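You operate a simulated robot arm through the tools that you are given. There is no shell and no other tool.

You run a simulated robot arm. Do the job below in one go: nothing can be reset, and whatever is moved stays where it is left.

TASK
Rack the two open vials by depth, shallower in seat one, and cap both.
Fine: the deeper one goes in seat two; cap each once it is seated.

The check looks at the end state, three seconds after you hand in, the way a careful person would. Anything else that was tipped, shoved, dropped, spilled or broken makes it a failure. Lids that push on must go on centred and level and be pressed home; caps that screw on are set level and turned clockwise until they are tight.

THE ROBOT
A 6-joint arm with a two-finger parallel gripper, fixed in place. Base frame: the origin is at the foot of the arm, x ahead of it, y to its left, z up; the work surface is at about z = 86. Units: cm, degrees, N and s.
With the tool pointing down near the work surface it reaches from about 26 to 68 cm from the base axis. Its first joint turns from -66.0 to 66.0 degrees. Payload 2.9 kg.
The TCP is the grasp point between the finger pads, 3 cm short of the fingertips. In the tool frame z runs along the fingers and y along their closing line. The gripper opens to 11 cm. The fingers are 2 cm wide and 1 cm thick; the gripper's body (4.8 by 11.2 cm) begins 5.5 cm behind the TCP.
Orientation is that of the tool frame in the base frame, as [roll, pitch, yaw] about the fixed x, y, z axes, in that order (R = Rz(yaw) Ry(pitch) Rx(roll)). With the fingers straight down and closing along the base's y, the tool's x points along the base's -x, its y along +y and its z along -z.

THE INTERFACE
- The arm moves only by the tool nudge_tool. Its argument "moves" is a list of rows, each an object (a shift or turn left out is 0, a gripper value left out holds the last) with "delta_pos": the shift along the tool's x, y, z in cm, a list of three; "dr": the turn, a rotation vector about the tool's x, y, z in degrees, a list of three; "grip": the opening in per cent of the stroke, from 0 (shut) to 100 (fully open). In form: [{"delta_pos": [x, y, z], "dr": [rx, ry, rz], "grip": grip}, ...]. A call has 1 to 20 rows; each row shifts and turns the commanded pose from where the row before left it, along the tool's axes as they then stand. Rows are played at 5 a second. More than 5 cm and 8.6 degrees between two rows, or a gripper value outside its range, and nothing of the call is played. A pose out of reach is approached as far as the arm can. The call stops where the force on the tool passes 40 N (or 10 N more than at its start, if that is more) or the arm is blocked; 0.2 s more then pass. Each finger travels about 10.8 cm/s and halts on what it meets, pressing with about 28 N; the grip force reading is that of the motor and also rises with nothing between the fingers. The clock runs only during rows and for 0.2 s after the last one: add rows that do not move to give the fingers time. The reply holds the time, the measured pose of the TCP, the force on the tool along the base axes, the opening and the grip force, in the units named above and with some noise, with the torque about the TCP (base axes, N m) and any sound that the robot's microphone picked up.
- Cameras (640 x 400 px; columns grow to the right, rows downward): "scene" is fixed at [8.34, 42.82, 141.22]; the picture's right is [-0.78, -0.62, 0.00], its down [-0.25, 0.31, -0.92] and it looks along [0.57, -0.72, -0.40] (base axes); focal length 312 px, centre (320, 200). "wrist" rides on the gripper at [7.2, 1.7, -10.3] in the tool frame; the picture's right is [-0.23, 0.97, 0.00], its down [-0.76, -0.18, -0.62] and it looks along [-0.61, -0.14, 0.78] (tool axes); focal length 222 px, centre (320, 200). There is no depth. A picture from a camera that has moved, and an enlarged one, comes with that camera's place and axes in the base frame and with its lens. The place of the scene camera against the robot may be out by one fixed shift of up to 1.2 cm in any direction.
- capture(camera): a new picture of that camera. It takes no simulated time.
- enlarge(camera, box): a new picture of the part [left, top, right, bottom] of that camera's present view, enlarged. It takes no simulated time.
- hand_in(): hands the job in; it is judged then, once.

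Places have to be worked out from the pictures, the camera data and where the tool is seen. Open the gripper and draw the arm clear of the work before you hand the job in, unless the task says otherwise.

The tools are called after "Emit:" by a JSON object that holds its "op" and its "data". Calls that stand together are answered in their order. nudge_tool: Moves the arm, as the interface text tells. Its arguments: {"type":"object","properties":{"moves":{"type":"array","items":{"type":"object","properties":{"delta_pos":{"type":"array","items":{"type":"number"}},"dr":{"type":"array","items":{"type":"number"}},"grip":{"type":"number"}}}}},"required":["moves"]} The other tools are called the same way: capture (camera) takes a picture; enlarge (camera, box) takes an enlarged picture of a part of a camera's view; hand_in () hands the job in.

At the start:

```text
time: 0.0
position: [45.92, 11.83, 121.88]
ee_rot: [179.9, 0.0, 180.0]
force: [0.2, 0.4, -0.2]
moment: [0.01, 0.04, -0.03]
gripper_width: 11.02
grip_force: 0.0
```

scene: 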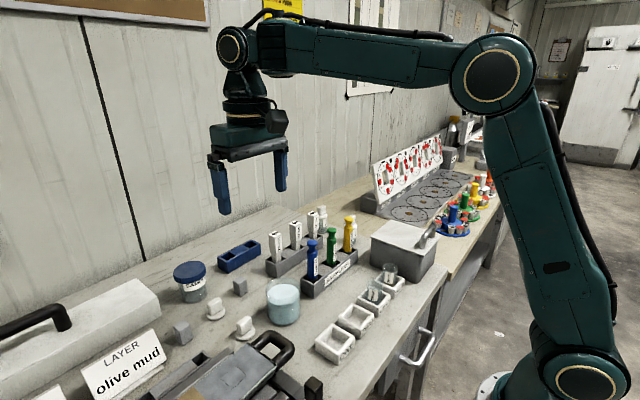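
wrist: 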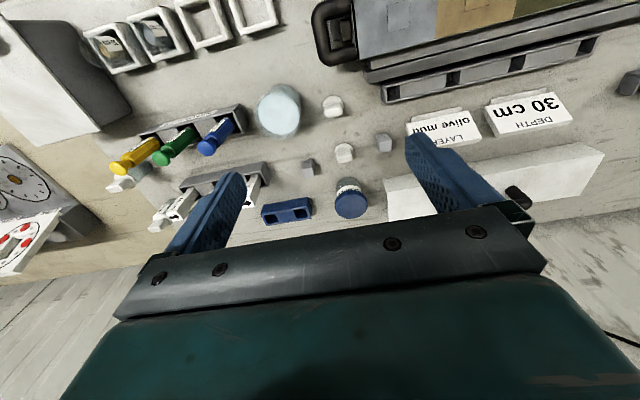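

The views show a cluttered bench with trays, vials, racks and caps. I'll take enlarged pictures to identify the vials, the rack and the caps.

Emit:
{"op": "enlarge", "data": {"camera": "scene", "box": [160, 190, 320, 290]}}

Emit:
{"op": "enlarge", "data": {"camera": "scene", "box": [300, 200, 460, 300]}}

Emit:
{"op": "enlarge", "data": {"camera": "scene", "box": [160, 270, 360, 395]}}

Emit:
{"op": "enlarge", "data": {"camera": "scene", "box": [0, 270, 200, 400]}}

Emit:
{"op": "enlarge", "data": {"camera": "wrist", "box": [60, 0, 260, 125]}}

Emit:
{"op": "enlarge", "data": {"camera": "wrist", "box": [80, 80, 280, 240]}}

Emit:
{"op": "enlarge", "data": {"camera": "wrist", "box": [240, 80, 420, 230]}}

Emit:
{"op": "enlarge", "data": {"camera": "wrist", "box": [310, 0, 640, 200]}}

```text
4.00 times, centred on (240, 240) of scene
camera zoom: at [8.34, 42.82, 141.22], right [-0.78, -0.62, 0.0], down [-0.25, 0.31, -0.92], along [0.57, -0.72, -0.4], focal length 1248 px, centre (640, 40)
```

zoom: 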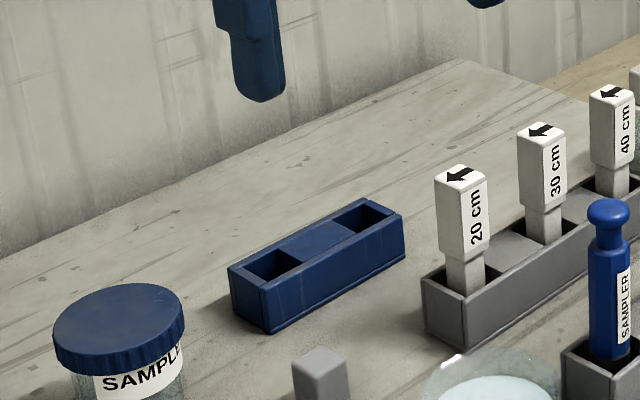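

```text
4.00 times, centred on (380, 250) of scene
camera zoom: at [8.34, 42.82, 141.22], right [-0.78, -0.62, 0.0], down [-0.25, 0.31, -0.92], along [0.57, -0.72, -0.4], focal length 1248 px, centre (80, 0)
```

zoom: 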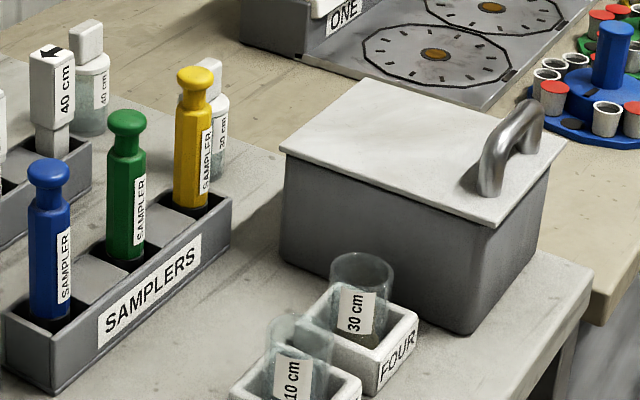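

```text
3.20 times, centred on (260, 332) of scene
camera zoom: at [8.34, 42.82, 141.22], right [-0.78, -0.62, 0.0], down [-0.25, 0.31, -0.92], along [0.57, -0.72, -0.4], focal length 999 px, centre (512, -224)
```

zoom: 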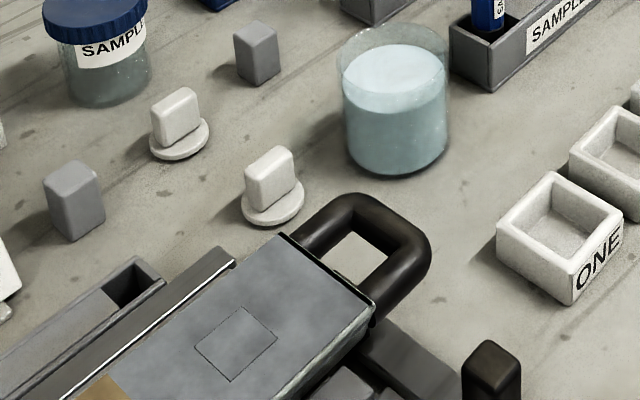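

```text
3.08 times, centred on (100, 335) of scene
camera zoom: at [8.34, 42.82, 141.22], right [-0.78, -0.62, 0.0], down [-0.25, 0.31, -0.92], along [0.57, -0.72, -0.4], focal length 960 px, centre (997, -215)
```

zoom: 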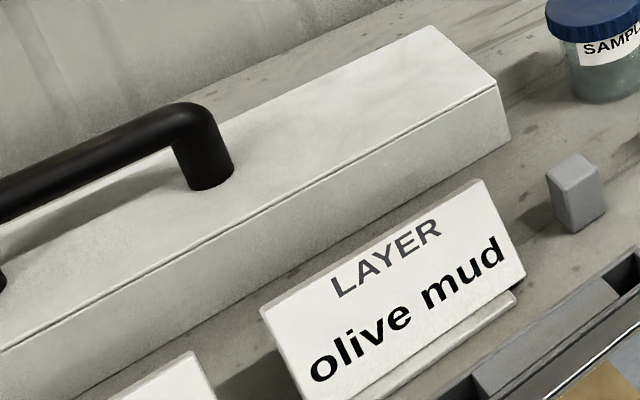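

```text
3.20 times, centred on (160, 62) of wrist
camera zoom: at [38.88, 13.56, 132.29], right [0.23, 0.97, 0.0], down [0.76, -0.18, 0.62], along [0.61, -0.14, -0.78], focal length 711 px, centre (832, 640)
```

zoom: 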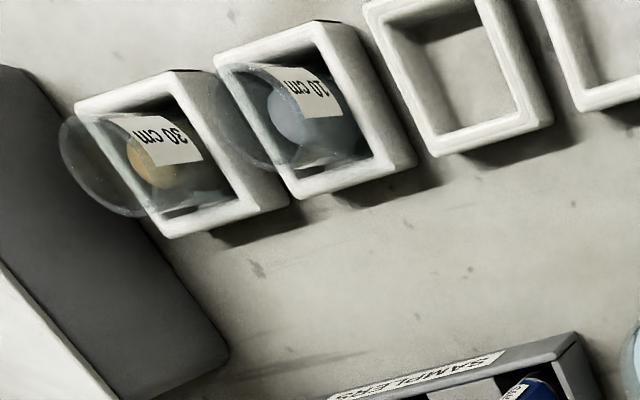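

```text
2.50 times, centred on (180, 160) of wrist
camera zoom: at [38.88, 13.56, 132.29], right [0.23, 0.97, 0.0], down [0.76, -0.18, 0.62], along [0.61, -0.14, -0.78], focal length 555 px, centre (670, 300)
```

zoom: 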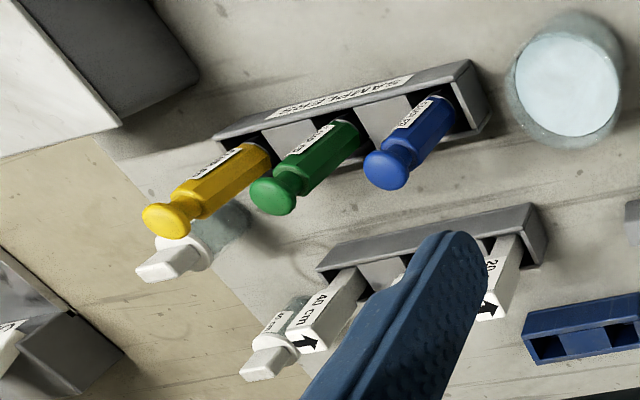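

```text
2.67 times, centred on (330, 155) of wrist
camera zoom: at [38.88, 13.56, 132.29], right [0.23, 0.97, 0.0], down [0.76, -0.18, 0.62], along [0.61, -0.14, -0.78], focal length 592 px, centre (293, 320)
```

zoom: 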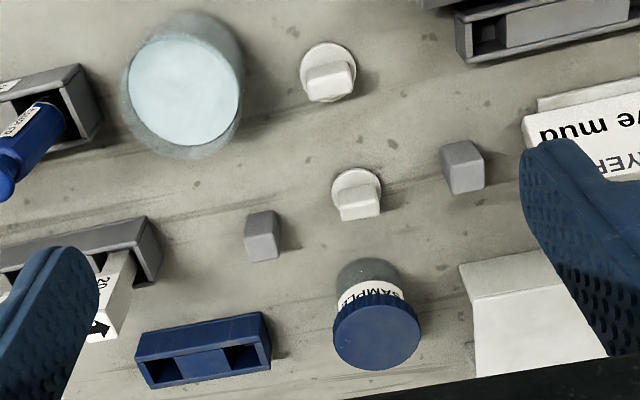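

```text
1.94 times, centred on (475, 100) of wrist
camera zoom: at [38.88, 13.56, 132.29], right [0.23, 0.97, 0.0], down [0.76, -0.18, 0.62], along [0.61, -0.14, -0.78], focal length 431 px, centre (19, 394)
```

zoom: 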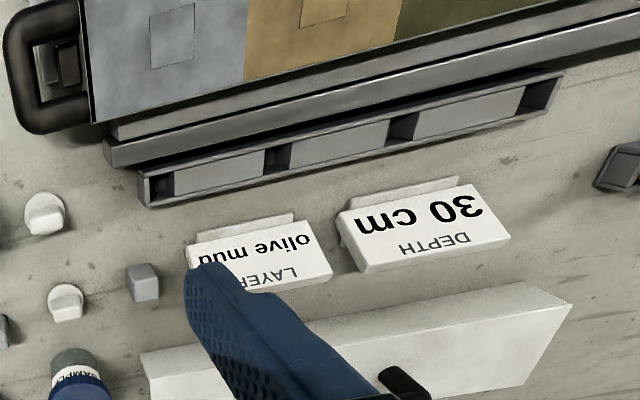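

The open vials appear to be the "30 cm" and "10 cm" ones in the white boxes, with two loose white caps on the bench. I'll zoom further on these to read the labels and see the cap type.

Emit:
{"op": "enlarge", "data": {"camera": "scene", "box": [360, 255, 420, 305]}}

Emit:
{"op": "enlarge", "data": {"camera": "scene", "box": [310, 260, 410, 370]}}

Emit:
{"op": "enlarge", "data": {"camera": "scene", "box": [195, 290, 265, 345]}}

Emit:
{"op": "enlarge", "data": {"camera": "scene", "box": [290, 195, 370, 260]}}

Emit:
{"op": "enlarge", "data": {"camera": "scene", "box": [360, 120, 500, 240]}}

Emit:
{"op": "enlarge", "data": {"camera": "wrist", "box": [310, 80, 410, 180]}}

Emit:
{"op": "enlarge", "data": {"camera": "wrist", "box": [70, 10, 170, 80]}}

Emit:
{"op": "enlarge", "data": {"camera": "wrist", "box": [100, 160, 200, 240]}}

```text
8.00 times, centred on (390, 280) of scene
camera zoom: at [8.34, 42.82, 141.22], right [-0.78, -0.62, 0.0], down [-0.25, 0.31, -0.92], along [0.57, -0.72, -0.4], focal length 2497 px, centre (-240, -440)
```

zoom: 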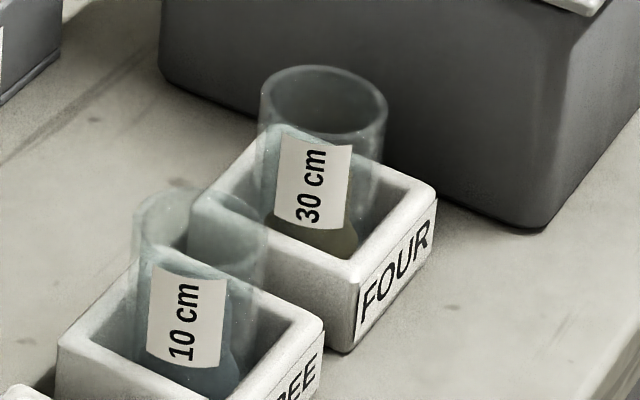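

```text
3.64 times, centred on (360, 315) of scene
camera zoom: at [8.34, 42.82, 141.22], right [-0.78, -0.62, 0.0], down [-0.25, 0.31, -0.92], along [0.57, -0.72, -0.4], focal length 1135 px, centre (174, -218)
```

zoom: 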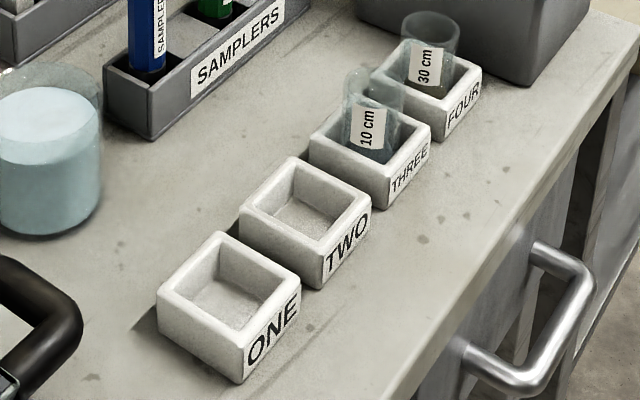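

```text
7.27 times, centred on (230, 318) of scene
camera zoom: at [8.34, 42.82, 141.22], right [-0.78, -0.62, 0.0], down [-0.25, 0.31, -0.92], along [0.57, -0.72, -0.4], focal length 2270 px, centre (974, -654)
```

zoom: 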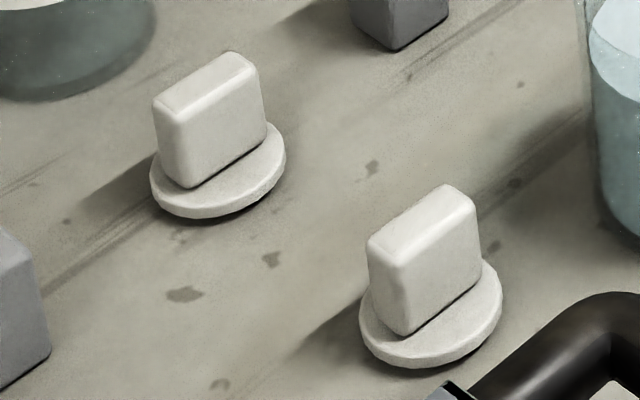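

```text
6.15 times, centred on (330, 228) of scene
camera zoom: at [8.34, 42.82, 141.22], right [-0.78, -0.62, 0.0], down [-0.25, 0.31, -0.92], along [0.57, -0.72, -0.4], focal length 1921 px, centre (258, 31)
```

zoom: 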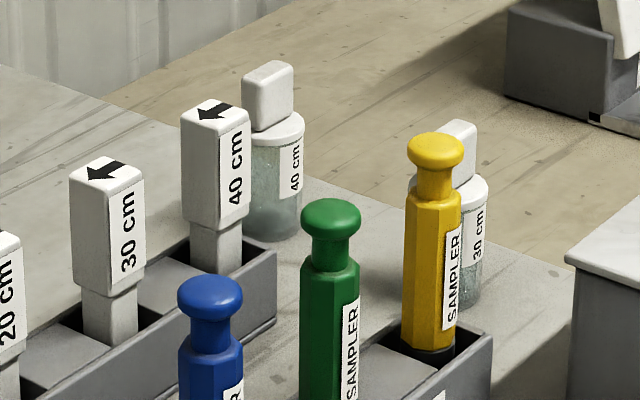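

```text
3.33 times, centred on (430, 180) of scene
camera zoom: at [8.34, 42.82, 141.22], right [-0.78, -0.62, 0.0], down [-0.25, 0.31, -0.92], along [0.57, -0.72, -0.4], focal length 1040 px, centre (-47, 267)
```

zoom: 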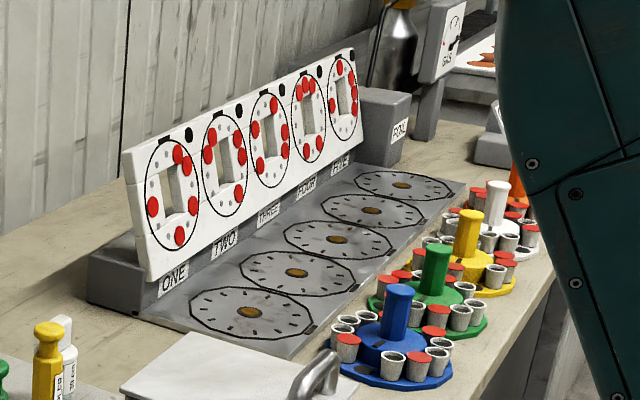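

```text
4.00 times, centred on (360, 130) of wrist
camera zoom: at [38.88, 13.56, 132.29], right [0.23, 0.97, 0.0], down [0.76, -0.18, 0.62], along [0.61, -0.14, -0.78], focal length 888 px, centre (160, 480)
```

zoom: 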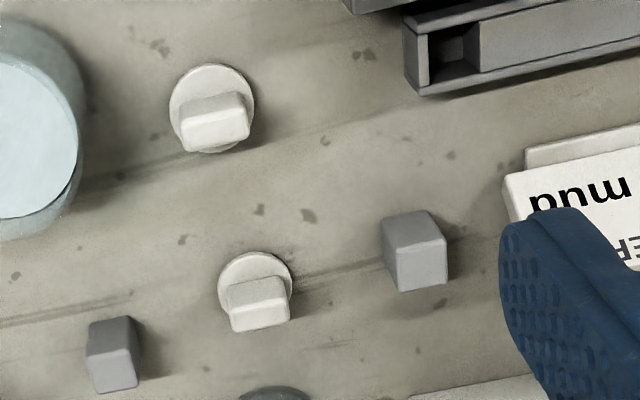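

```text
5.71 times, centred on (120, 45) of wrist
camera zoom: at [38.88, 13.56, 132.29], right [0.23, 0.97, 0.0], down [0.76, -0.18, 0.62], along [0.61, -0.14, -0.78], focal length 1269 px, centre (1463, 1086)
```

zoom: 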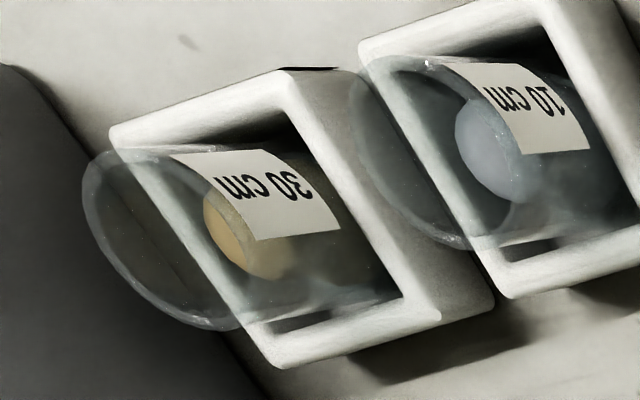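

```text
5.00 times, centred on (150, 200) of wrist
camera zoom: at [38.88, 13.56, 132.29], right [0.23, 0.97, 0.0], down [0.76, -0.18, 0.62], along [0.61, -0.14, -0.78], focal length 1111 px, centre (1170, 200)
```

zoom: 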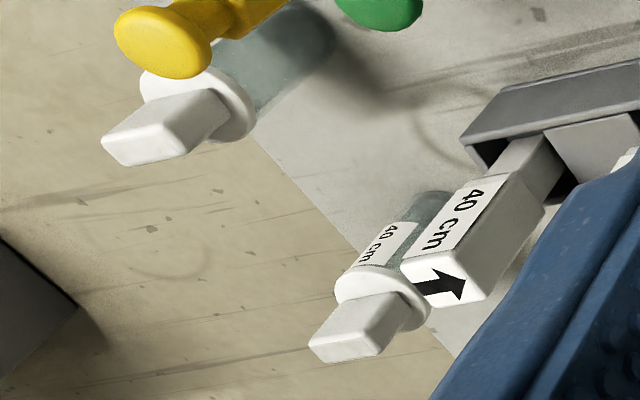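

Labels read "10 cm" (in box THREE) and "30 cm" (in box FOUR). The seats are the white boxes ONE to FOUR, and both cap tabs are thin along x. I'll turn the tool 90° so the fingers close along base x, up high and clear.

Emit:
{"op": "nudge_tool", "data": {"moves": [{"dr": [0, 0, 8.2]}, {"dr": [0, 0, 8.2]}, {"dr": [0, 0, 8.2]}, {"dr": [0, 0, 8.2]}, {"dr": [0, 0, 8.2]}, {"dr": [0, 0, 8.2]}, {"dr": [0, 0, 8.2]}, {"dr": [0, 0, 8.2]}, {"dr": [0, 0, 8.2]}, {"dr": [0, 0, 8.2]}, {"dr": [0, 0, 8]}, {}, {}]}}

Emit:
{"op": "capture", "data": {"camera": "scene"}}

Emit:
{"op": "capture", "data": {"camera": "wrist"}}

```text
time: 2.8
position: [46.04, 11.71, 121.88]
ee_rot: [-180.0, 0.0, 90.0]
force: [0.7, 0.1, 0.5]
moment: [-0.02, 0.0, -0.04]
gripper_width: 11.01
grip_force: 0.0
```

```text
taken
```

scene: 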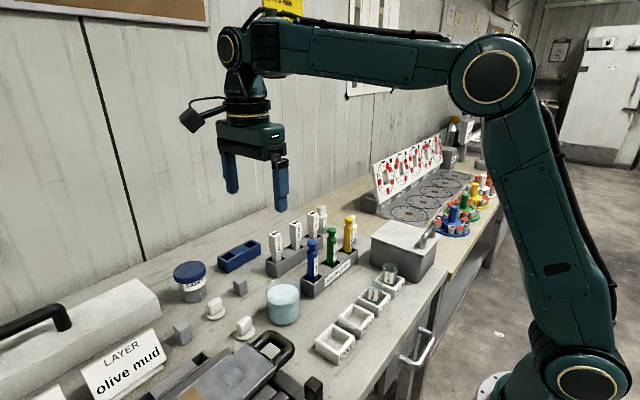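

```text
taken
camera wrist: at [47.81, 19.11, 132.28], right [0.97, -0.23, 0.0], down [-0.18, -0.76, 0.62], along [-0.14, -0.61, -0.78], focal length 222 px, centre (320, 200)
```

wrist: 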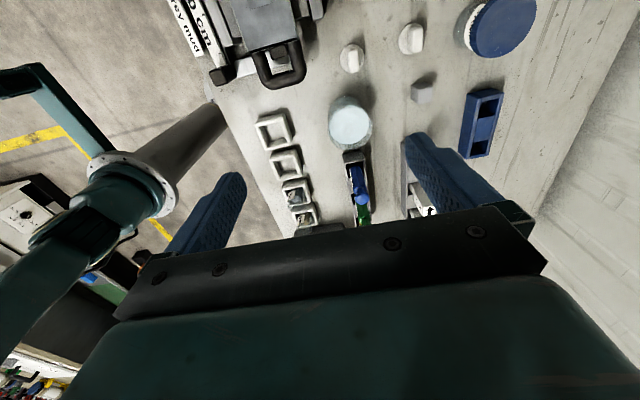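

The arm now holds yaw 90° with tool x = base +y and tool y = base +x. I'll move to a viewing pose above the white boxes, staying well above everything.

Emit:
{"op": "nudge_tool", "data": {"moves": [{"delta_pos": [-2.95, -1.83, 2.0]}, {"delta_pos": [-2.95, -1.83, 2.0]}, {"delta_pos": [-2.95, -1.83, 3.0]}, {"delta_pos": [-2.95, -1.83, 3.0]}, {"delta_pos": [-2.95, -1.83, 3.0]}, {"delta_pos": [-2.95, -1.83, 3.0]}, {}, {}]}}

Emit:
{"op": "capture", "data": {"camera": "wrist"}}

Emit:
{"op": "capture", "data": {"camera": "scene"}}

```text
time: 4.6
position: [35.13, -5.97, 105.8]
ee_rot: [-180.0, 0.0, 90.1]
force: [-0.1, 0.6, 0.1]
moment: [0.02, 0.01, 0.01]
gripper_width: 10.98
grip_force: 0.0
```

```text
taken
camera wrist: at [36.85, 1.35, 116.15], right [0.97, -0.23, 0.0], down [-0.18, -0.76, 0.62], along [-0.14, -0.61, -0.78], focal length 222 px, centre (320, 200)
```

wrist: 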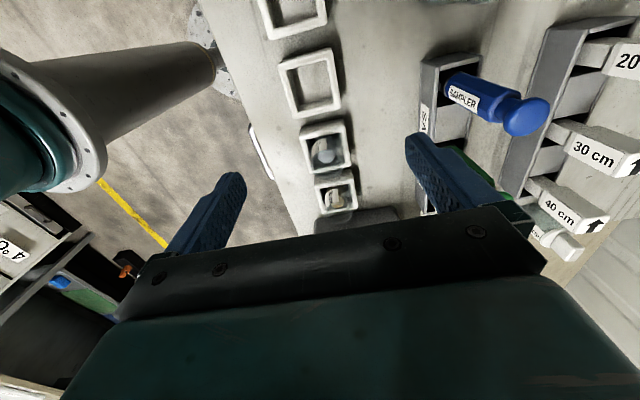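

```text
taken
```

scene: 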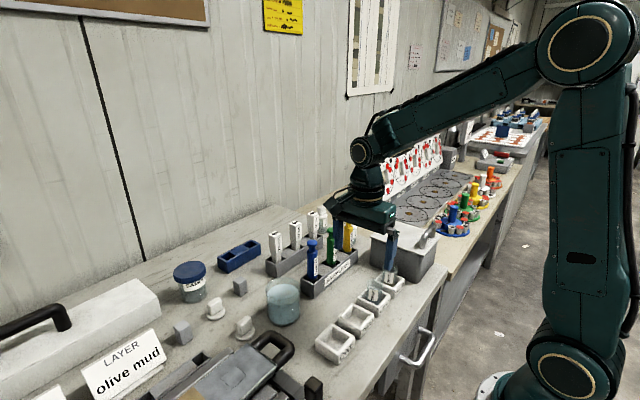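

I'll zoom the wrist view on the vials and boxes to measure them from here.

Emit:
{"op": "enlarge", "data": {"camera": "wrist", "box": [270, 100, 400, 220]}}

Emit:
{"op": "enlarge", "data": {"camera": "wrist", "box": [240, 0, 380, 130]}}

```text
3.33 times, centred on (335, 160) of wrist
camera zoom: at [36.85, 1.35, 116.15], right [0.97, -0.23, 0.0], down [-0.18, -0.76, 0.62], along [-0.14, -0.61, -0.78], focal length 740 px, centre (270, 333)
```

zoom: 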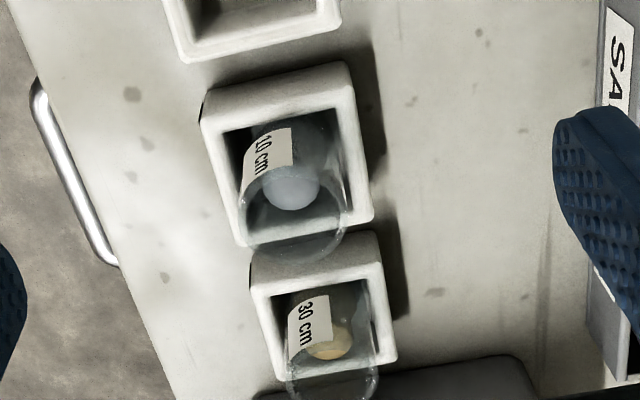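

```text
3.08 times, centred on (310, 65) of wrist
camera zoom: at [36.85, 1.35, 116.15], right [0.97, -0.23, 0.0], down [-0.18, -0.76, 0.62], along [-0.14, -0.61, -0.78], focal length 684 px, centre (351, 615)
```

zoom: 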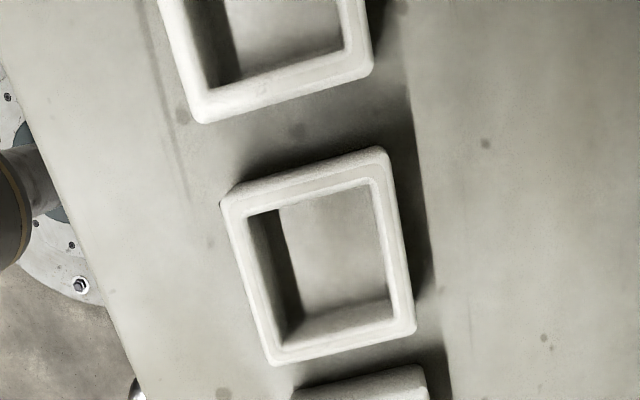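

The 10 cm vial's rim is near (34.9, -10.8, 94.7). I'll move above it with the fingers opened to about 7.5 cm and tips just above the rim, then check alignment.

Emit:
{"op": "nudge_tool", "data": {"moves": [{"delta_pos": [-2.4, -0.1, 0], "grip": 68}, {"delta_pos": [-2.4, -0.1, 0]}, {"delta_pos": [0, 0, 3]}, {"delta_pos": [0, 0, 3.0]}, {}, {}]}}

Emit:
{"op": "capture", "data": {"camera": "wrist"}}

Emit:
{"op": "enlarge", "data": {"camera": "scene", "box": [330, 190, 450, 310]}}

```text
time: 6.0
position: [34.75, -10.81, 99.82]
ee_rot: [-180.0, 0.0, 90.0]
force: [-0.3, 0.5, -0.2]
moment: [-0.02, -0.01, 0.0]
gripper_width: 7.47
grip_force: 0.1
```

```text
taken
camera wrist: at [36.66, -3.41, 110.28], right [0.97, -0.23, 0.0], down [-0.18, -0.76, 0.62], along [-0.14, -0.61, -0.78], focal length 222 px, centre (320, 200)
```

wrist: 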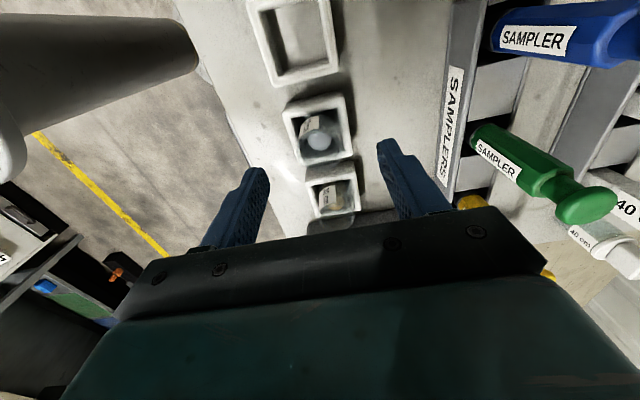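

```text
3.33 times, centred on (390, 250) of scene
camera zoom: at [8.34, 42.82, 141.22], right [-0.78, -0.62, 0.0], down [-0.25, 0.31, -0.92], along [0.57, -0.72, -0.4], focal length 1040 px, centre (87, 33)
```

zoom: 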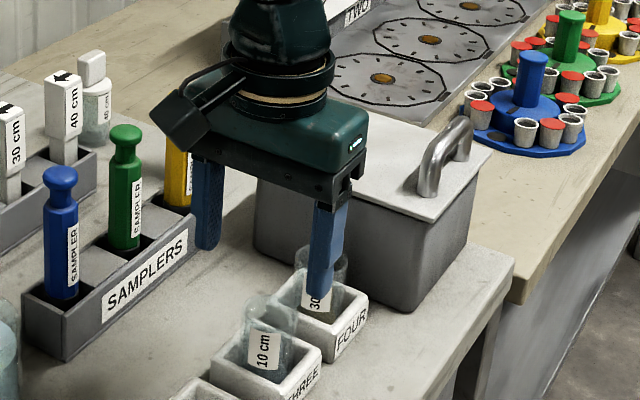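

The fingers straddle the vial as expected, allowing for parallax. I'll zoom in to refine the vial's y position.

Emit:
{"op": "enlarge", "data": {"camera": "wrist", "box": [270, 80, 370, 220]}}

Emit:
{"op": "enlarge", "data": {"camera": "wrist", "box": [280, 90, 360, 170]}}

```text
2.86 times, centred on (320, 150) of wrist
camera zoom: at [36.66, -3.41, 110.28], right [0.97, -0.23, 0.0], down [-0.18, -0.76, 0.62], along [-0.14, -0.61, -0.78], focal length 635 px, centre (320, 343)
```

zoom: 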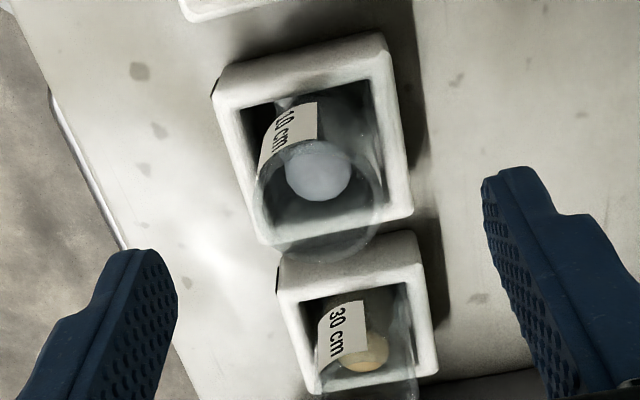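

```text
5.00 times, centred on (320, 130) of wrist
camera zoom: at [36.66, -3.41, 110.28], right [0.97, -0.23, 0.0], down [-0.18, -0.76, 0.62], along [-0.14, -0.61, -0.78], focal length 1111 px, centre (320, 550)
```

zoom: 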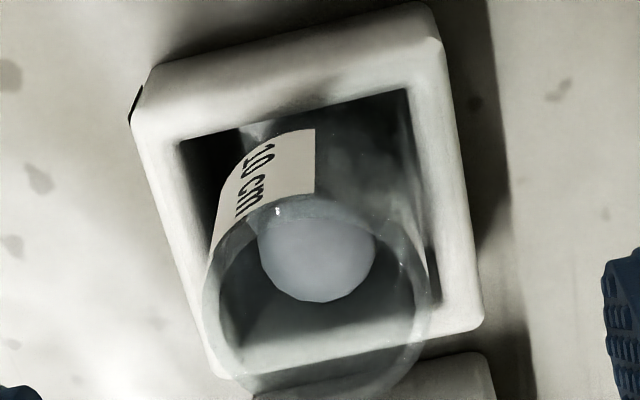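

Rim refined to about (34.9, -10.9), diameter about 3.5–3.9 cm. I'll descend so the fingertips stay above the box wall, then close gently.

Emit:
{"op": "nudge_tool", "data": {"moves": [{"delta_pos": [-0.1, 0.15, 2]}, {"delta_pos": [0, 0, 2]}, {"delta_pos": [0, 0, 2]}, {"delta_pos": [0, 0, 1.2]}, {}, {}]}}

Emit:
{"op": "capture", "data": {"camera": "wrist"}}

Emit:
{"op": "enlarge", "data": {"camera": "scene", "box": [330, 190, 450, 310]}}

```text
time: 7.4
position: [34.99, -10.9, 92.68]
ee_rot: [180.0, 0.0, 90.0]
force: [-0.9, -0.2, -0.4]
moment: [-0.01, 0.01, -0.01]
gripper_width: 7.5
grip_force: 0.1
```

```text
taken
camera wrist: at [36.8, -3.51, 103.07], right [0.97, -0.23, 0.0], down [-0.18, -0.76, 0.62], along [-0.14, -0.61, -0.78], focal length 222 px, centre (320, 200)
```

wrist: 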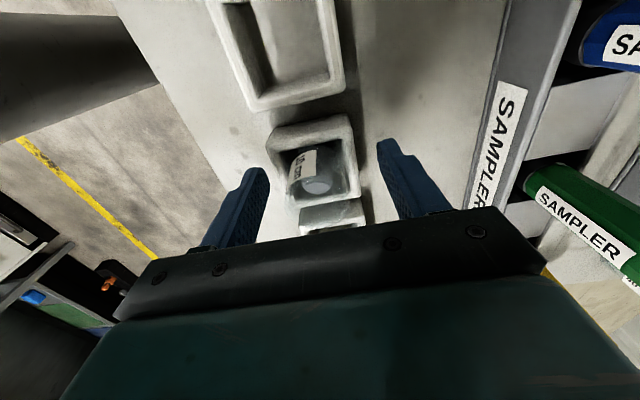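

```text
3.33 times, centred on (390, 250) of scene
camera zoom: at [8.34, 42.82, 141.22], right [-0.78, -0.62, 0.0], down [-0.25, 0.31, -0.92], along [0.57, -0.72, -0.4], focal length 1040 px, centre (87, 33)
```

zoom: 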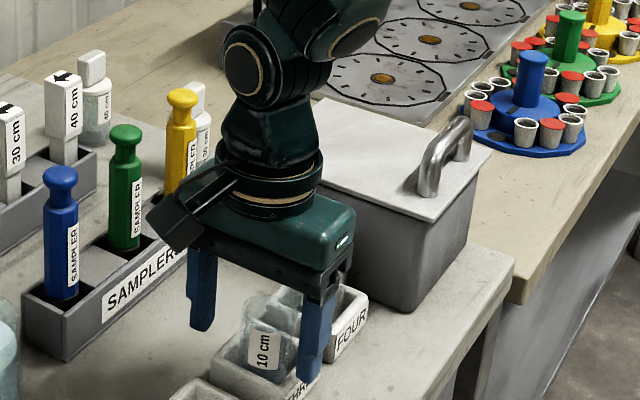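

Emit:
{"op": "enlarge", "data": {"camera": "wrist", "box": [240, 100, 400, 240]}}

```text
2.86 times, centred on (320, 170) of wrist
camera zoom: at [36.8, -3.51, 103.07], right [0.97, -0.23, 0.0], down [-0.18, -0.76, 0.62], along [-0.14, -0.61, -0.78], focal length 635 px, centre (320, 286)
```

zoom: 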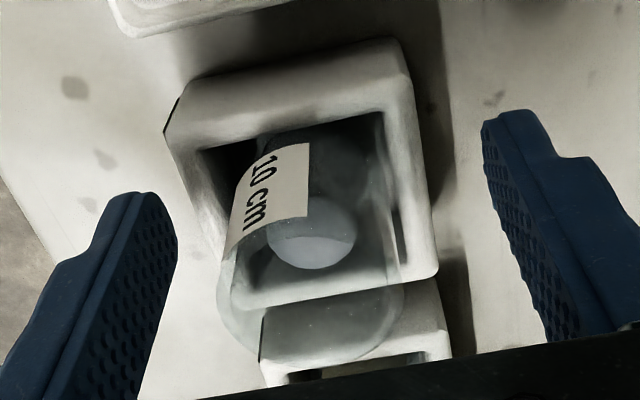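

The vial sits between the fingers at x≈35.0 with y slightly beyond the TCP. I'll shift 0.2 cm in −y and close in small steps.

Emit:
{"op": "nudge_tool", "data": {"moves": [{"delta_pos": [-0.2, 0, 0], "grip": 60}, {"grip": 52}, {"grip": 44}, {"grip": 38}, {"grip": 34}, {"grip": 31}, {"grip": 28}, {"grip": 25}, {}, {}]}}

Emit:
{"op": "enlarge", "data": {"camera": "wrist", "box": [240, 100, 400, 240]}}

```text
time: 9.6
position: [34.83, -11.07, 92.55]
ee_rot: [-179.6, 0.0, 90.0]
force: [-17.6, 0.7, -0.6]
moment: [0.02, 0.67, -0.23]
gripper_width: 3.79
grip_force: 27.9
```

```text
2.86 times, centred on (320, 170) of wrist
camera zoom: at [36.7, -3.68, 103.03], right [0.97, -0.23, 0.0], down [-0.18, -0.76, 0.62], along [-0.15, -0.61, -0.78], focal length 635 px, centre (320, 286)
```

zoom: 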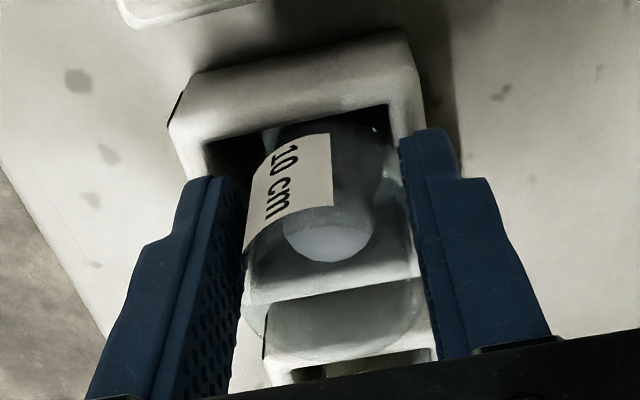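

Gripped at 3.79 cm width, but there is about 18 N sideways load: the vial is against the +x wall of its box. I'll shift −x slightly to relieve it before lifting.

Emit:
{"op": "nudge_tool", "data": {"moves": [{"delta_pos": [0, -0.1, 0]}, {"delta_pos": [0, -0.1, 0]}, {}]}}

```text
time: 10.4
position: [34.69, -10.91, 92.6]
ee_rot: [179.9, 0.0, 90.1]
force: [-10.1, -0.4, -1.4]
moment: [0.03, 0.44, -0.13]
gripper_width: 3.76
grip_force: 27.8
```

Side force is dropping; I'll continue shifting −x a little more.

Emit:
{"op": "nudge_tool", "data": {"moves": [{"delta_pos": [0, -0.1, 0]}, {"delta_pos": [0, -0.1, 0]}, {}]}}

```text
time: 11.2
position: [34.82, -11.04, 92.74]
ee_rot: [179.8, 0.0, 90.1]
force: [1.1, 0.0, 0.4]
moment: [0.01, 0.0, -0.03]
gripper_width: 3.79
grip_force: 28.3
```

Forces are now near zero, so the grip is centred on the vial. I'll lift it straight up slowly by about 5 cm.

Emit:
{"op": "nudge_tool", "data": {"moves": [{"delta_pos": [0, 0, -0.4]}, {"delta_pos": [0, 0, -0.6]}, {"delta_pos": [0, 0, -0.8]}, {"delta_pos": [0, 0, -0.8]}, {"delta_pos": [0, 0, -0.8]}, {"delta_pos": [0, 0, -0.8]}, {"delta_pos": [0, 0, -0.8]}, {}, {}]}}

Emit:
{"op": "capture", "data": {"camera": "wrist"}}

Emit:
{"op": "enlarge", "data": {"camera": "scene", "box": [300, 190, 460, 370]}}

```text
time: 13.2
position: [34.65, -11.07, 97.77]
ee_rot: [180.0, 0.0, 90.0]
force: [-0.6, 0.3, -0.3]
moment: [-0.02, 0.03, 0.0]
gripper_width: 3.78
grip_force: 27.6
```

```text
taken
camera wrist: at [36.44, -3.64, 108.11], right [0.97, -0.23, 0.0], down [-0.18, -0.76, 0.62], along [-0.14, -0.61, -0.78], focal length 222 px, centre (320, 200)
```

wrist: 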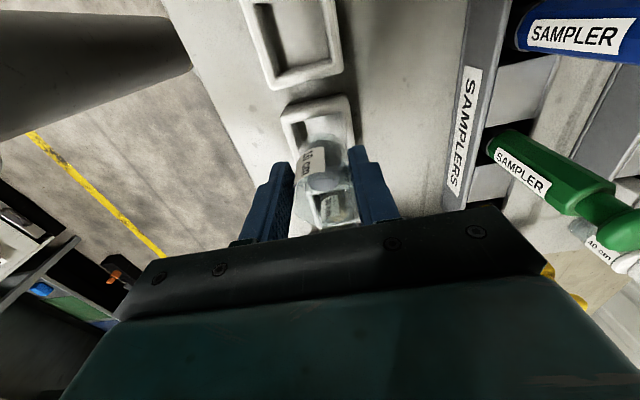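

```text
2.22 times, centred on (380, 280) of scene
camera zoom: at [8.34, 42.82, 141.22], right [-0.78, -0.62, 0.0], down [-0.25, 0.31, -0.92], along [0.57, -0.72, -0.4], focal length 694 px, centre (187, 22)
```

zoom: 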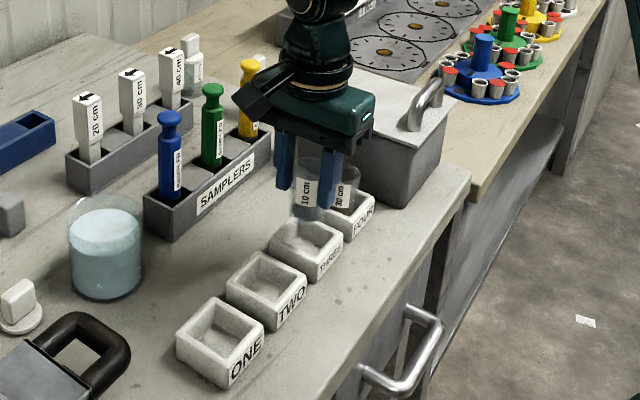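

The 10 cm vial is lifted cleanly. I'll carry it slowly toward seat TWO's y to measure seat ONE from there.

Emit:
{"op": "nudge_tool", "data": {"moves": [{"delta_pos": [0.6, 0, 0]}, {"delta_pos": [1.2, 0, 0]}, {"delta_pos": [1.4, 0, 0]}, {"delta_pos": [1.4, 0, 0]}, {"delta_pos": [1.4, 0, 0]}, {"delta_pos": [0.8, 0, 0]}, {"delta_pos": [0.4, 0, 0]}, {}, {}]}}

Emit:
{"op": "capture", "data": {"camera": "wrist"}}

Emit:
{"op": "enlarge", "data": {"camera": "wrist", "box": [220, 0, 380, 100]}}

Emit:
{"op": "enlarge", "data": {"camera": "scene", "box": [310, 260, 420, 370]}}

```text
time: 15.2
position: [34.67, -3.68, 97.67]
ee_rot: [180.0, -0.1, 90.1]
force: [0.3, 0.2, -0.9]
moment: [0.01, -0.01, 0.01]
gripper_width: 3.76
grip_force: 28.2
```

```text
taken
camera wrist: at [36.39, 3.54, 108.1], right [0.97, -0.23, 0.0], down [-0.18, -0.76, 0.62], along [-0.14, -0.61, -0.78], focal length 222 px, centre (320, 200)
```

wrist: 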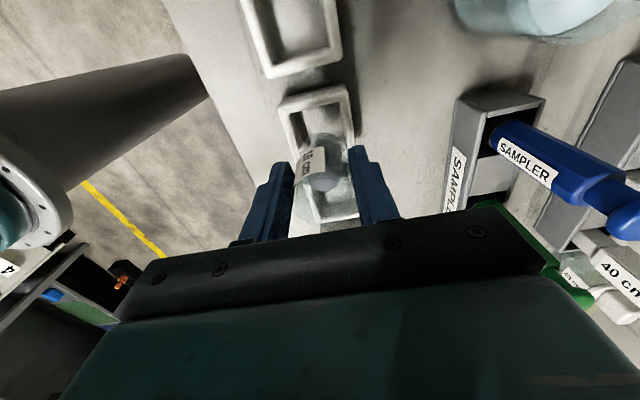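

```text
4.00 times, centred on (300, 50) of wrist
camera zoom: at [36.39, 3.54, 108.1], right [0.97, -0.23, 0.0], down [-0.18, -0.76, 0.62], along [-0.14, -0.61, -0.78], focal length 888 px, centre (400, 800)
```

zoom: 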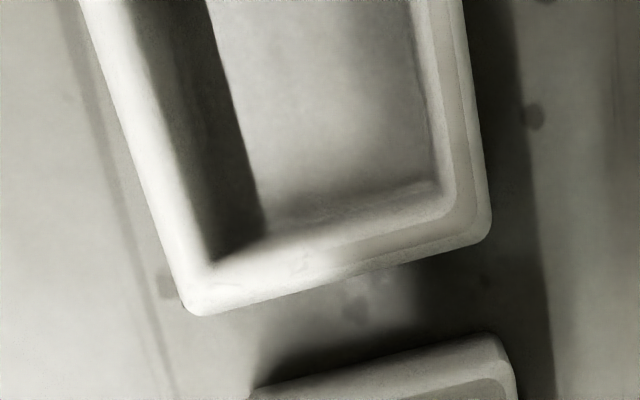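

```text
3.64 times, centred on (365, 315) of scene
camera zoom: at [8.34, 42.82, 141.22], right [-0.78, -0.62, 0.0], down [-0.25, 0.31, -0.92], along [0.57, -0.72, -0.4], focal length 1135 px, centre (156, -218)
```

zoom: 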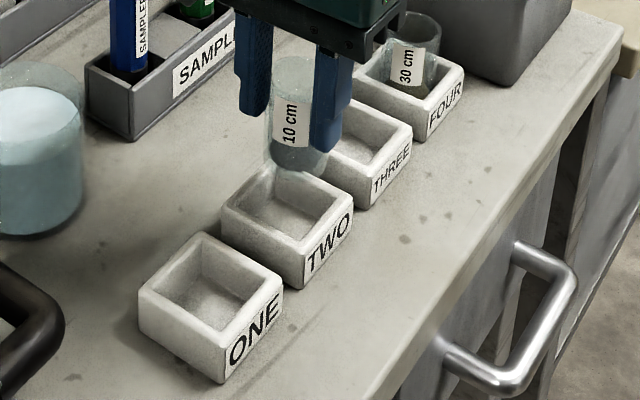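

Recomputing, the vial's rim is nearer z≈92.9, so the box pitch is about 7.9 cm and seat ONE is near y≈4. I'll look closely at the seats' interiors.

Emit:
{"op": "enlarge", "data": {"camera": "scene", "box": [315, 320, 360, 365]}}

Emit:
{"op": "enlarge", "data": {"camera": "scene", "box": [335, 295, 380, 340]}}

Emit:
{"op": "enlarge", "data": {"camera": "wrist", "box": [250, 70, 390, 240]}}

```text
8.89 times, centred on (338, 342) of scene
camera zoom: at [8.34, 42.82, 141.22], right [-0.78, -0.62, 0.0], down [-0.25, 0.31, -0.92], along [0.57, -0.72, -0.4], focal length 2774 px, centre (164, -1067)
```

zoom: 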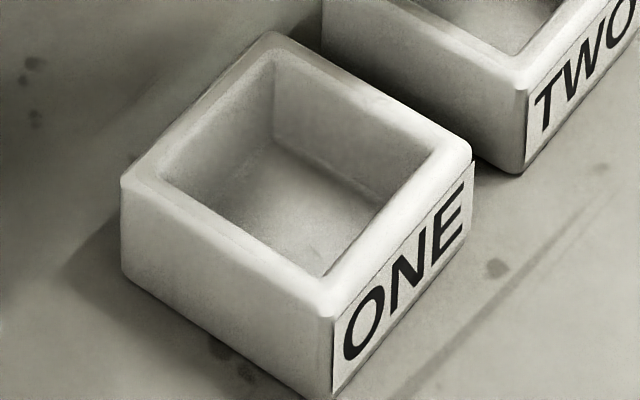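

```text
8.89 times, centred on (358, 318) of scene
camera zoom: at [8.34, 42.82, 141.22], right [-0.78, -0.62, 0.0], down [-0.25, 0.31, -0.92], along [0.57, -0.72, -0.4], focal length 2774 px, centre (-13, -844)
```

zoom: 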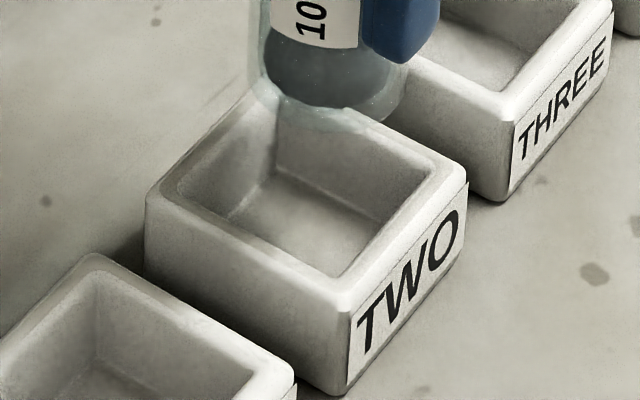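

```text
2.35 times, centred on (320, 155) of wrist
camera zoom: at [36.39, 3.54, 108.1], right [0.97, -0.23, 0.0], down [-0.18, -0.76, 0.62], along [-0.14, -0.61, -0.78], focal length 523 px, centre (320, 306)
```

zoom: 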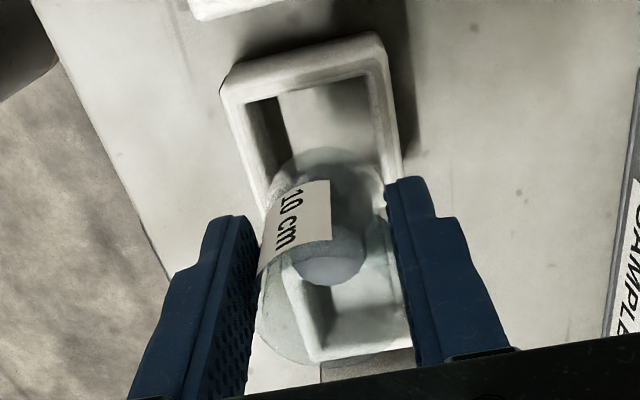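

Walls look vertical with about 0.3–0.4 cm clearance per side. I'll move over seat ONE slowly and lower until the vial's bottom is about 1 cm above the rim, then check alignment from both cameras.

Emit:
{"op": "nudge_tool", "data": {"moves": [{"delta_pos": [0.6, 0, 0]}, {"delta_pos": [1.2, 0, 0]}, {"delta_pos": [1.5, 0, 0]}, {"delta_pos": [1.5, 0, 0]}, {"delta_pos": [1.5, 0, 0]}, {"delta_pos": [1.2, 0, 0]}, {"delta_pos": [0.8, 0, 0]}, {"delta_pos": [0, 0, 0.6]}, {"delta_pos": [0, 0, 0.8]}, {"delta_pos": [0, 0, 0.6]}, {}, {}]}}

Emit:
{"op": "capture", "data": {"camera": "wrist"}}

Emit:
{"op": "enlarge", "data": {"camera": "wrist", "box": [240, 60, 400, 240]}}

Emit:
{"op": "enlarge", "data": {"camera": "scene", "box": [300, 290, 380, 370]}}

```text
time: 17.8
position: [34.59, 4.41, 95.64]
ee_rot: [-180.0, 0.0, 90.0]
force: [-0.3, 0.6, -1.2]
moment: [0.0, 0.0, -0.04]
gripper_width: 3.78
grip_force: 28.1
```

```text
taken
camera wrist: at [36.4, 11.77, 106.14], right [0.97, -0.23, 0.0], down [-0.18, -0.76, 0.62], along [-0.14, -0.61, -0.78], focal length 222 px, centre (320, 200)
```

wrist: 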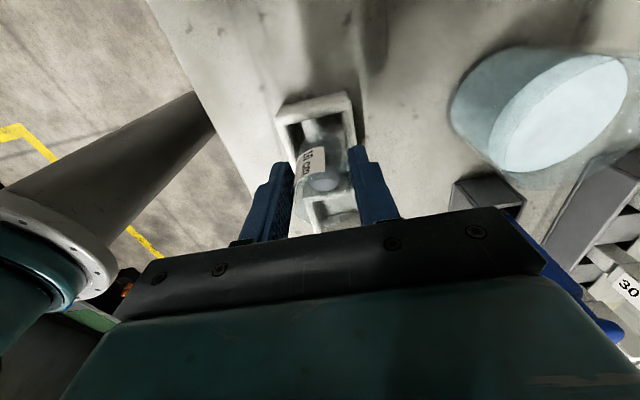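

```text
2.22 times, centred on (320, 150) of wrist
camera zoom: at [36.4, 11.77, 106.14], right [0.97, -0.23, 0.0], down [-0.18, -0.76, 0.62], along [-0.14, -0.61, -0.78], focal length 494 px, centre (320, 311)
```

zoom: 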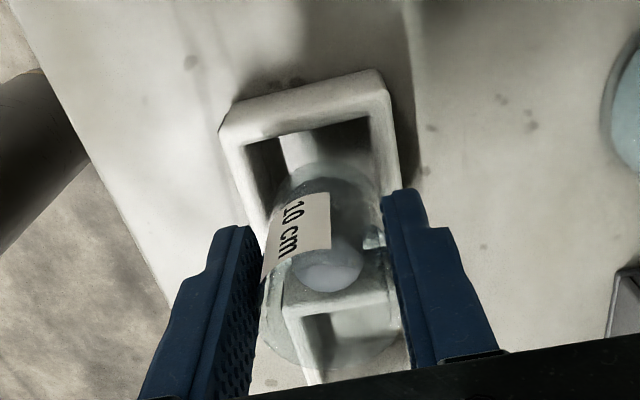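

```text
5.00 times, centred on (340, 330) of scene
camera zoom: at [8.34, 42.82, 141.22], right [-0.78, -0.62, 0.0], down [-0.25, 0.31, -0.92], along [0.57, -0.72, -0.4], focal length 1560 px, centre (220, -450)
```

zoom: 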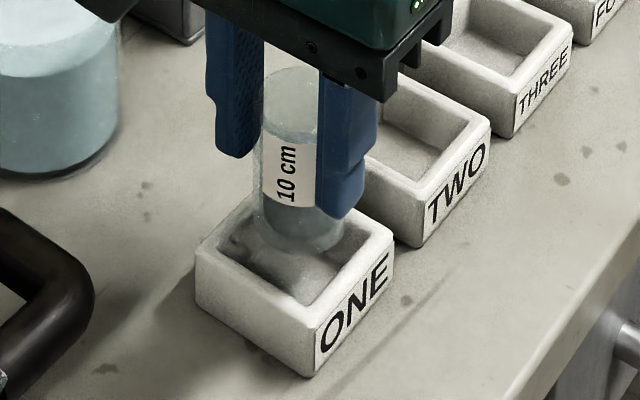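

I'll zoom further on both views to measure the vial base relative to the box.

Emit:
{"op": "enlarge", "data": {"camera": "scene", "box": [312, 310, 362, 360]}}

Emit:
{"op": "enlarge", "data": {"camera": "wrist", "box": [270, 80, 370, 180]}}

Emit:
{"op": "enlarge", "data": {"camera": "wrist", "box": [275, 140, 375, 240]}}

```text
8.00 times, centred on (337, 335) of scene
camera zoom: at [8.34, 42.82, 141.22], right [-0.78, -0.62, 0.0], down [-0.25, 0.31, -0.92], along [0.57, -0.72, -0.4], focal length 2497 px, centre (184, -880)
```

zoom: 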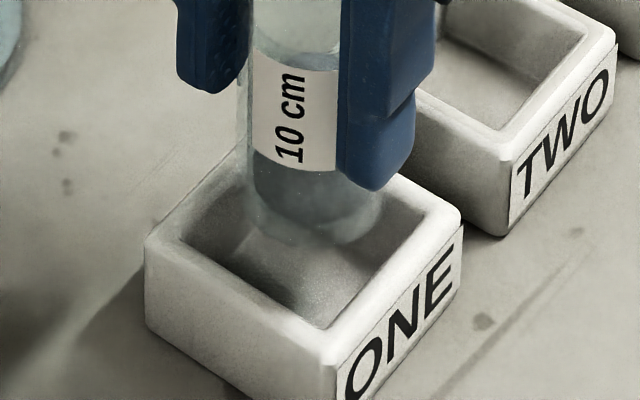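

```text
4.00 times, centred on (320, 130) of wrist
camera zoom: at [36.4, 11.77, 106.14], right [0.97, -0.23, 0.0], down [-0.18, -0.76, 0.62], along [-0.14, -0.61, -0.78], focal length 888 px, centre (320, 480)
```

zoom: 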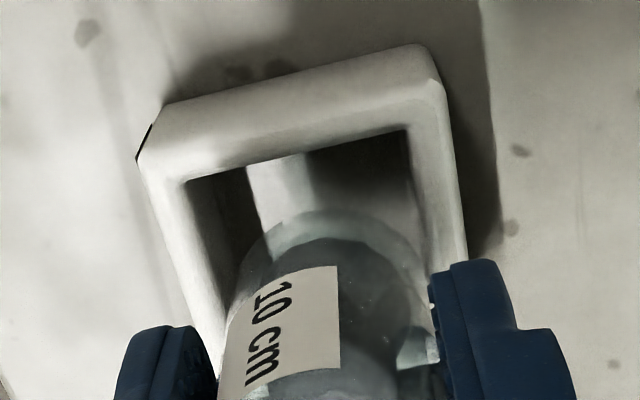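

```text
4.00 times, centred on (325, 190) of wrist
camera zoom: at [36.4, 11.77, 106.14], right [0.97, -0.23, 0.0], down [-0.18, -0.76, 0.62], along [-0.14, -0.61, -0.78], focal length 888 px, centre (300, 240)
```

zoom: 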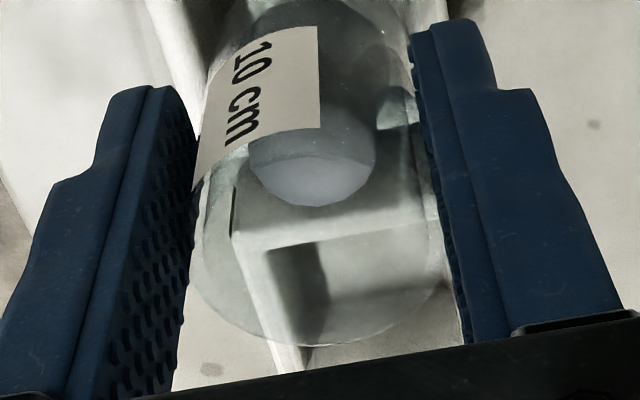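

Relative to seat ONE, the vial's base looks about 0.4 cm too far −y and 0.1 cm −x. I'll correct that, lower 0.6 cm and recheck.

Emit:
{"op": "nudge_tool", "data": {"moves": [{"delta_pos": [0.2, 0.05, 0]}, {"delta_pos": [0.2, 0.05, 0]}, {"delta_pos": [0, 0, 0.3]}, {"delta_pos": [0, 0, 0.3]}, {}, {}]}}

Emit:
{"op": "enlarge", "data": {"camera": "scene", "box": [312, 310, 362, 360]}}

Emit:
{"op": "enlarge", "data": {"camera": "wrist", "box": [270, 80, 370, 180]}}

```text
time: 19.2
position: [34.69, 4.88, 95.03]
ee_rot: [-180.0, 0.0, 90.0]
force: [0.6, -0.6, -0.2]
moment: [-0.03, 0.02, -0.01]
gripper_width: 3.78
grip_force: 28.3
```

```text
8.00 times, centred on (337, 335) of scene
camera zoom: at [8.34, 42.82, 141.22], right [-0.78, -0.62, 0.0], down [-0.25, 0.31, -0.92], along [0.57, -0.72, -0.4], focal length 2497 px, centre (184, -880)
```

zoom: 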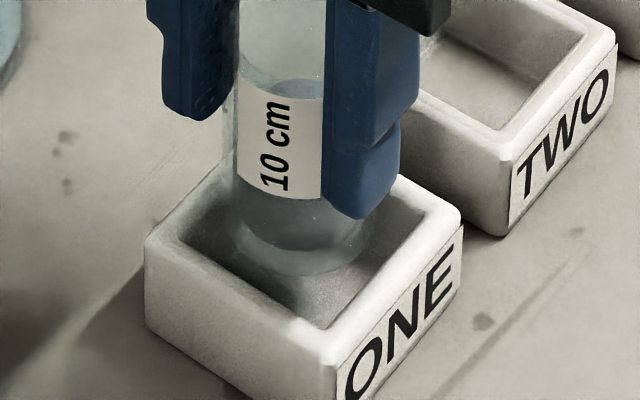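

```text
4.00 times, centred on (320, 130) of wrist
camera zoom: at [36.52, 12.2, 105.51], right [0.97, -0.23, 0.0], down [-0.18, -0.76, 0.62], along [-0.14, -0.61, -0.78], focal length 888 px, centre (320, 480)
```

zoom: 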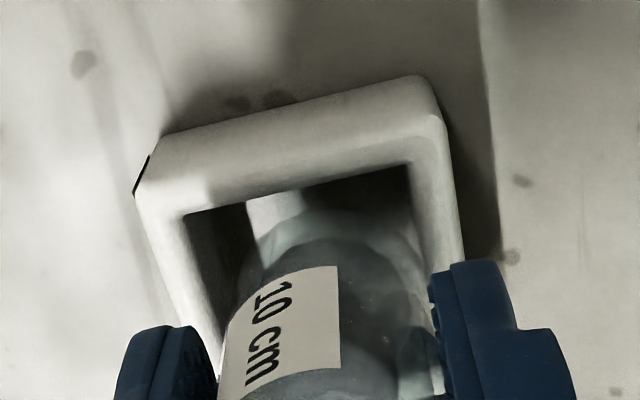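

Both views now put the vial within ~0.2 cm of the seat's centre. I'll nudge −y by 0.1 and lower in small steps, watching the force.

Emit:
{"op": "nudge_tool", "data": {"moves": [{"delta_pos": [-0.1, 0, 0.2]}, {"delta_pos": [0, 0, 0.3]}, {"delta_pos": [0, 0, 0.3]}, {"delta_pos": [0, 0, 0.3]}, {}]}}

Emit:
{"op": "enlarge", "data": {"camera": "scene", "box": [312, 310, 362, 360]}}

Emit:
{"op": "enlarge", "data": {"camera": "wrist", "box": [270, 80, 370, 180]}}

```text
time: 20.4
position: [34.62, 4.78, 93.94]
ee_rot: [180.0, 0.0, 90.1]
force: [-0.2, 1.1, -0.7]
moment: [0.05, 0.03, -0.02]
gripper_width: 3.78
grip_force: 28.0
```

```text
8.00 times, centred on (337, 335) of scene
camera zoom: at [8.34, 42.82, 141.22], right [-0.78, -0.62, 0.0], down [-0.25, 0.31, -0.92], along [0.57, -0.72, -0.4], focal length 2497 px, centre (184, -880)
```

zoom: 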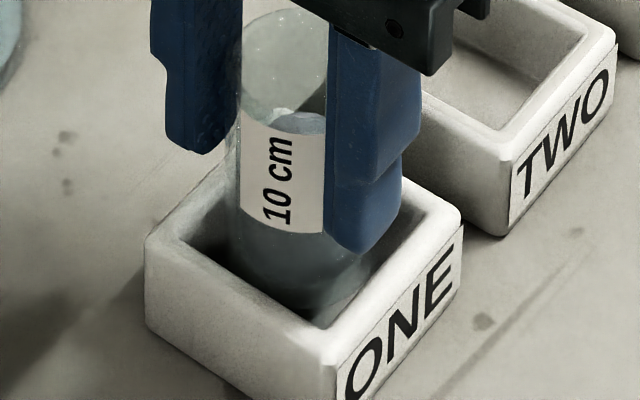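

```text
4.00 times, centred on (320, 130) of wrist
camera zoom: at [36.49, 12.11, 104.34], right [0.97, -0.23, 0.0], down [-0.18, -0.76, 0.62], along [-0.14, -0.61, -0.78], focal length 888 px, centre (320, 480)
```

zoom: 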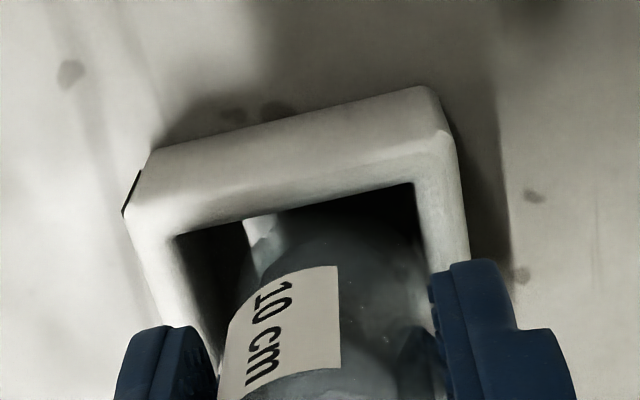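

The vial's base is inside the seat with no contact force. I'll nudge −x 0.1 and continue lowering to the floor gently.

Emit:
{"op": "nudge_tool", "data": {"moves": [{"delta_pos": [0, -0.1, 0.2]}, {"delta_pos": [0, 0, 0.3]}, {"delta_pos": [0, 0, 0.3]}, {"delta_pos": [0, 0, 0.2]}, {"delta_pos": [0, 0, 0.1]}, {}]}}

```text
time: 21.8
position: [34.6, 4.71, 92.88]
ee_rot: [-180.0, 0.0, 90.1]
force: [-0.3, 0.3, 0.7]
moment: [-0.03, 0.02, -0.02]
gripper_width: 3.77
grip_force: 28.0
```

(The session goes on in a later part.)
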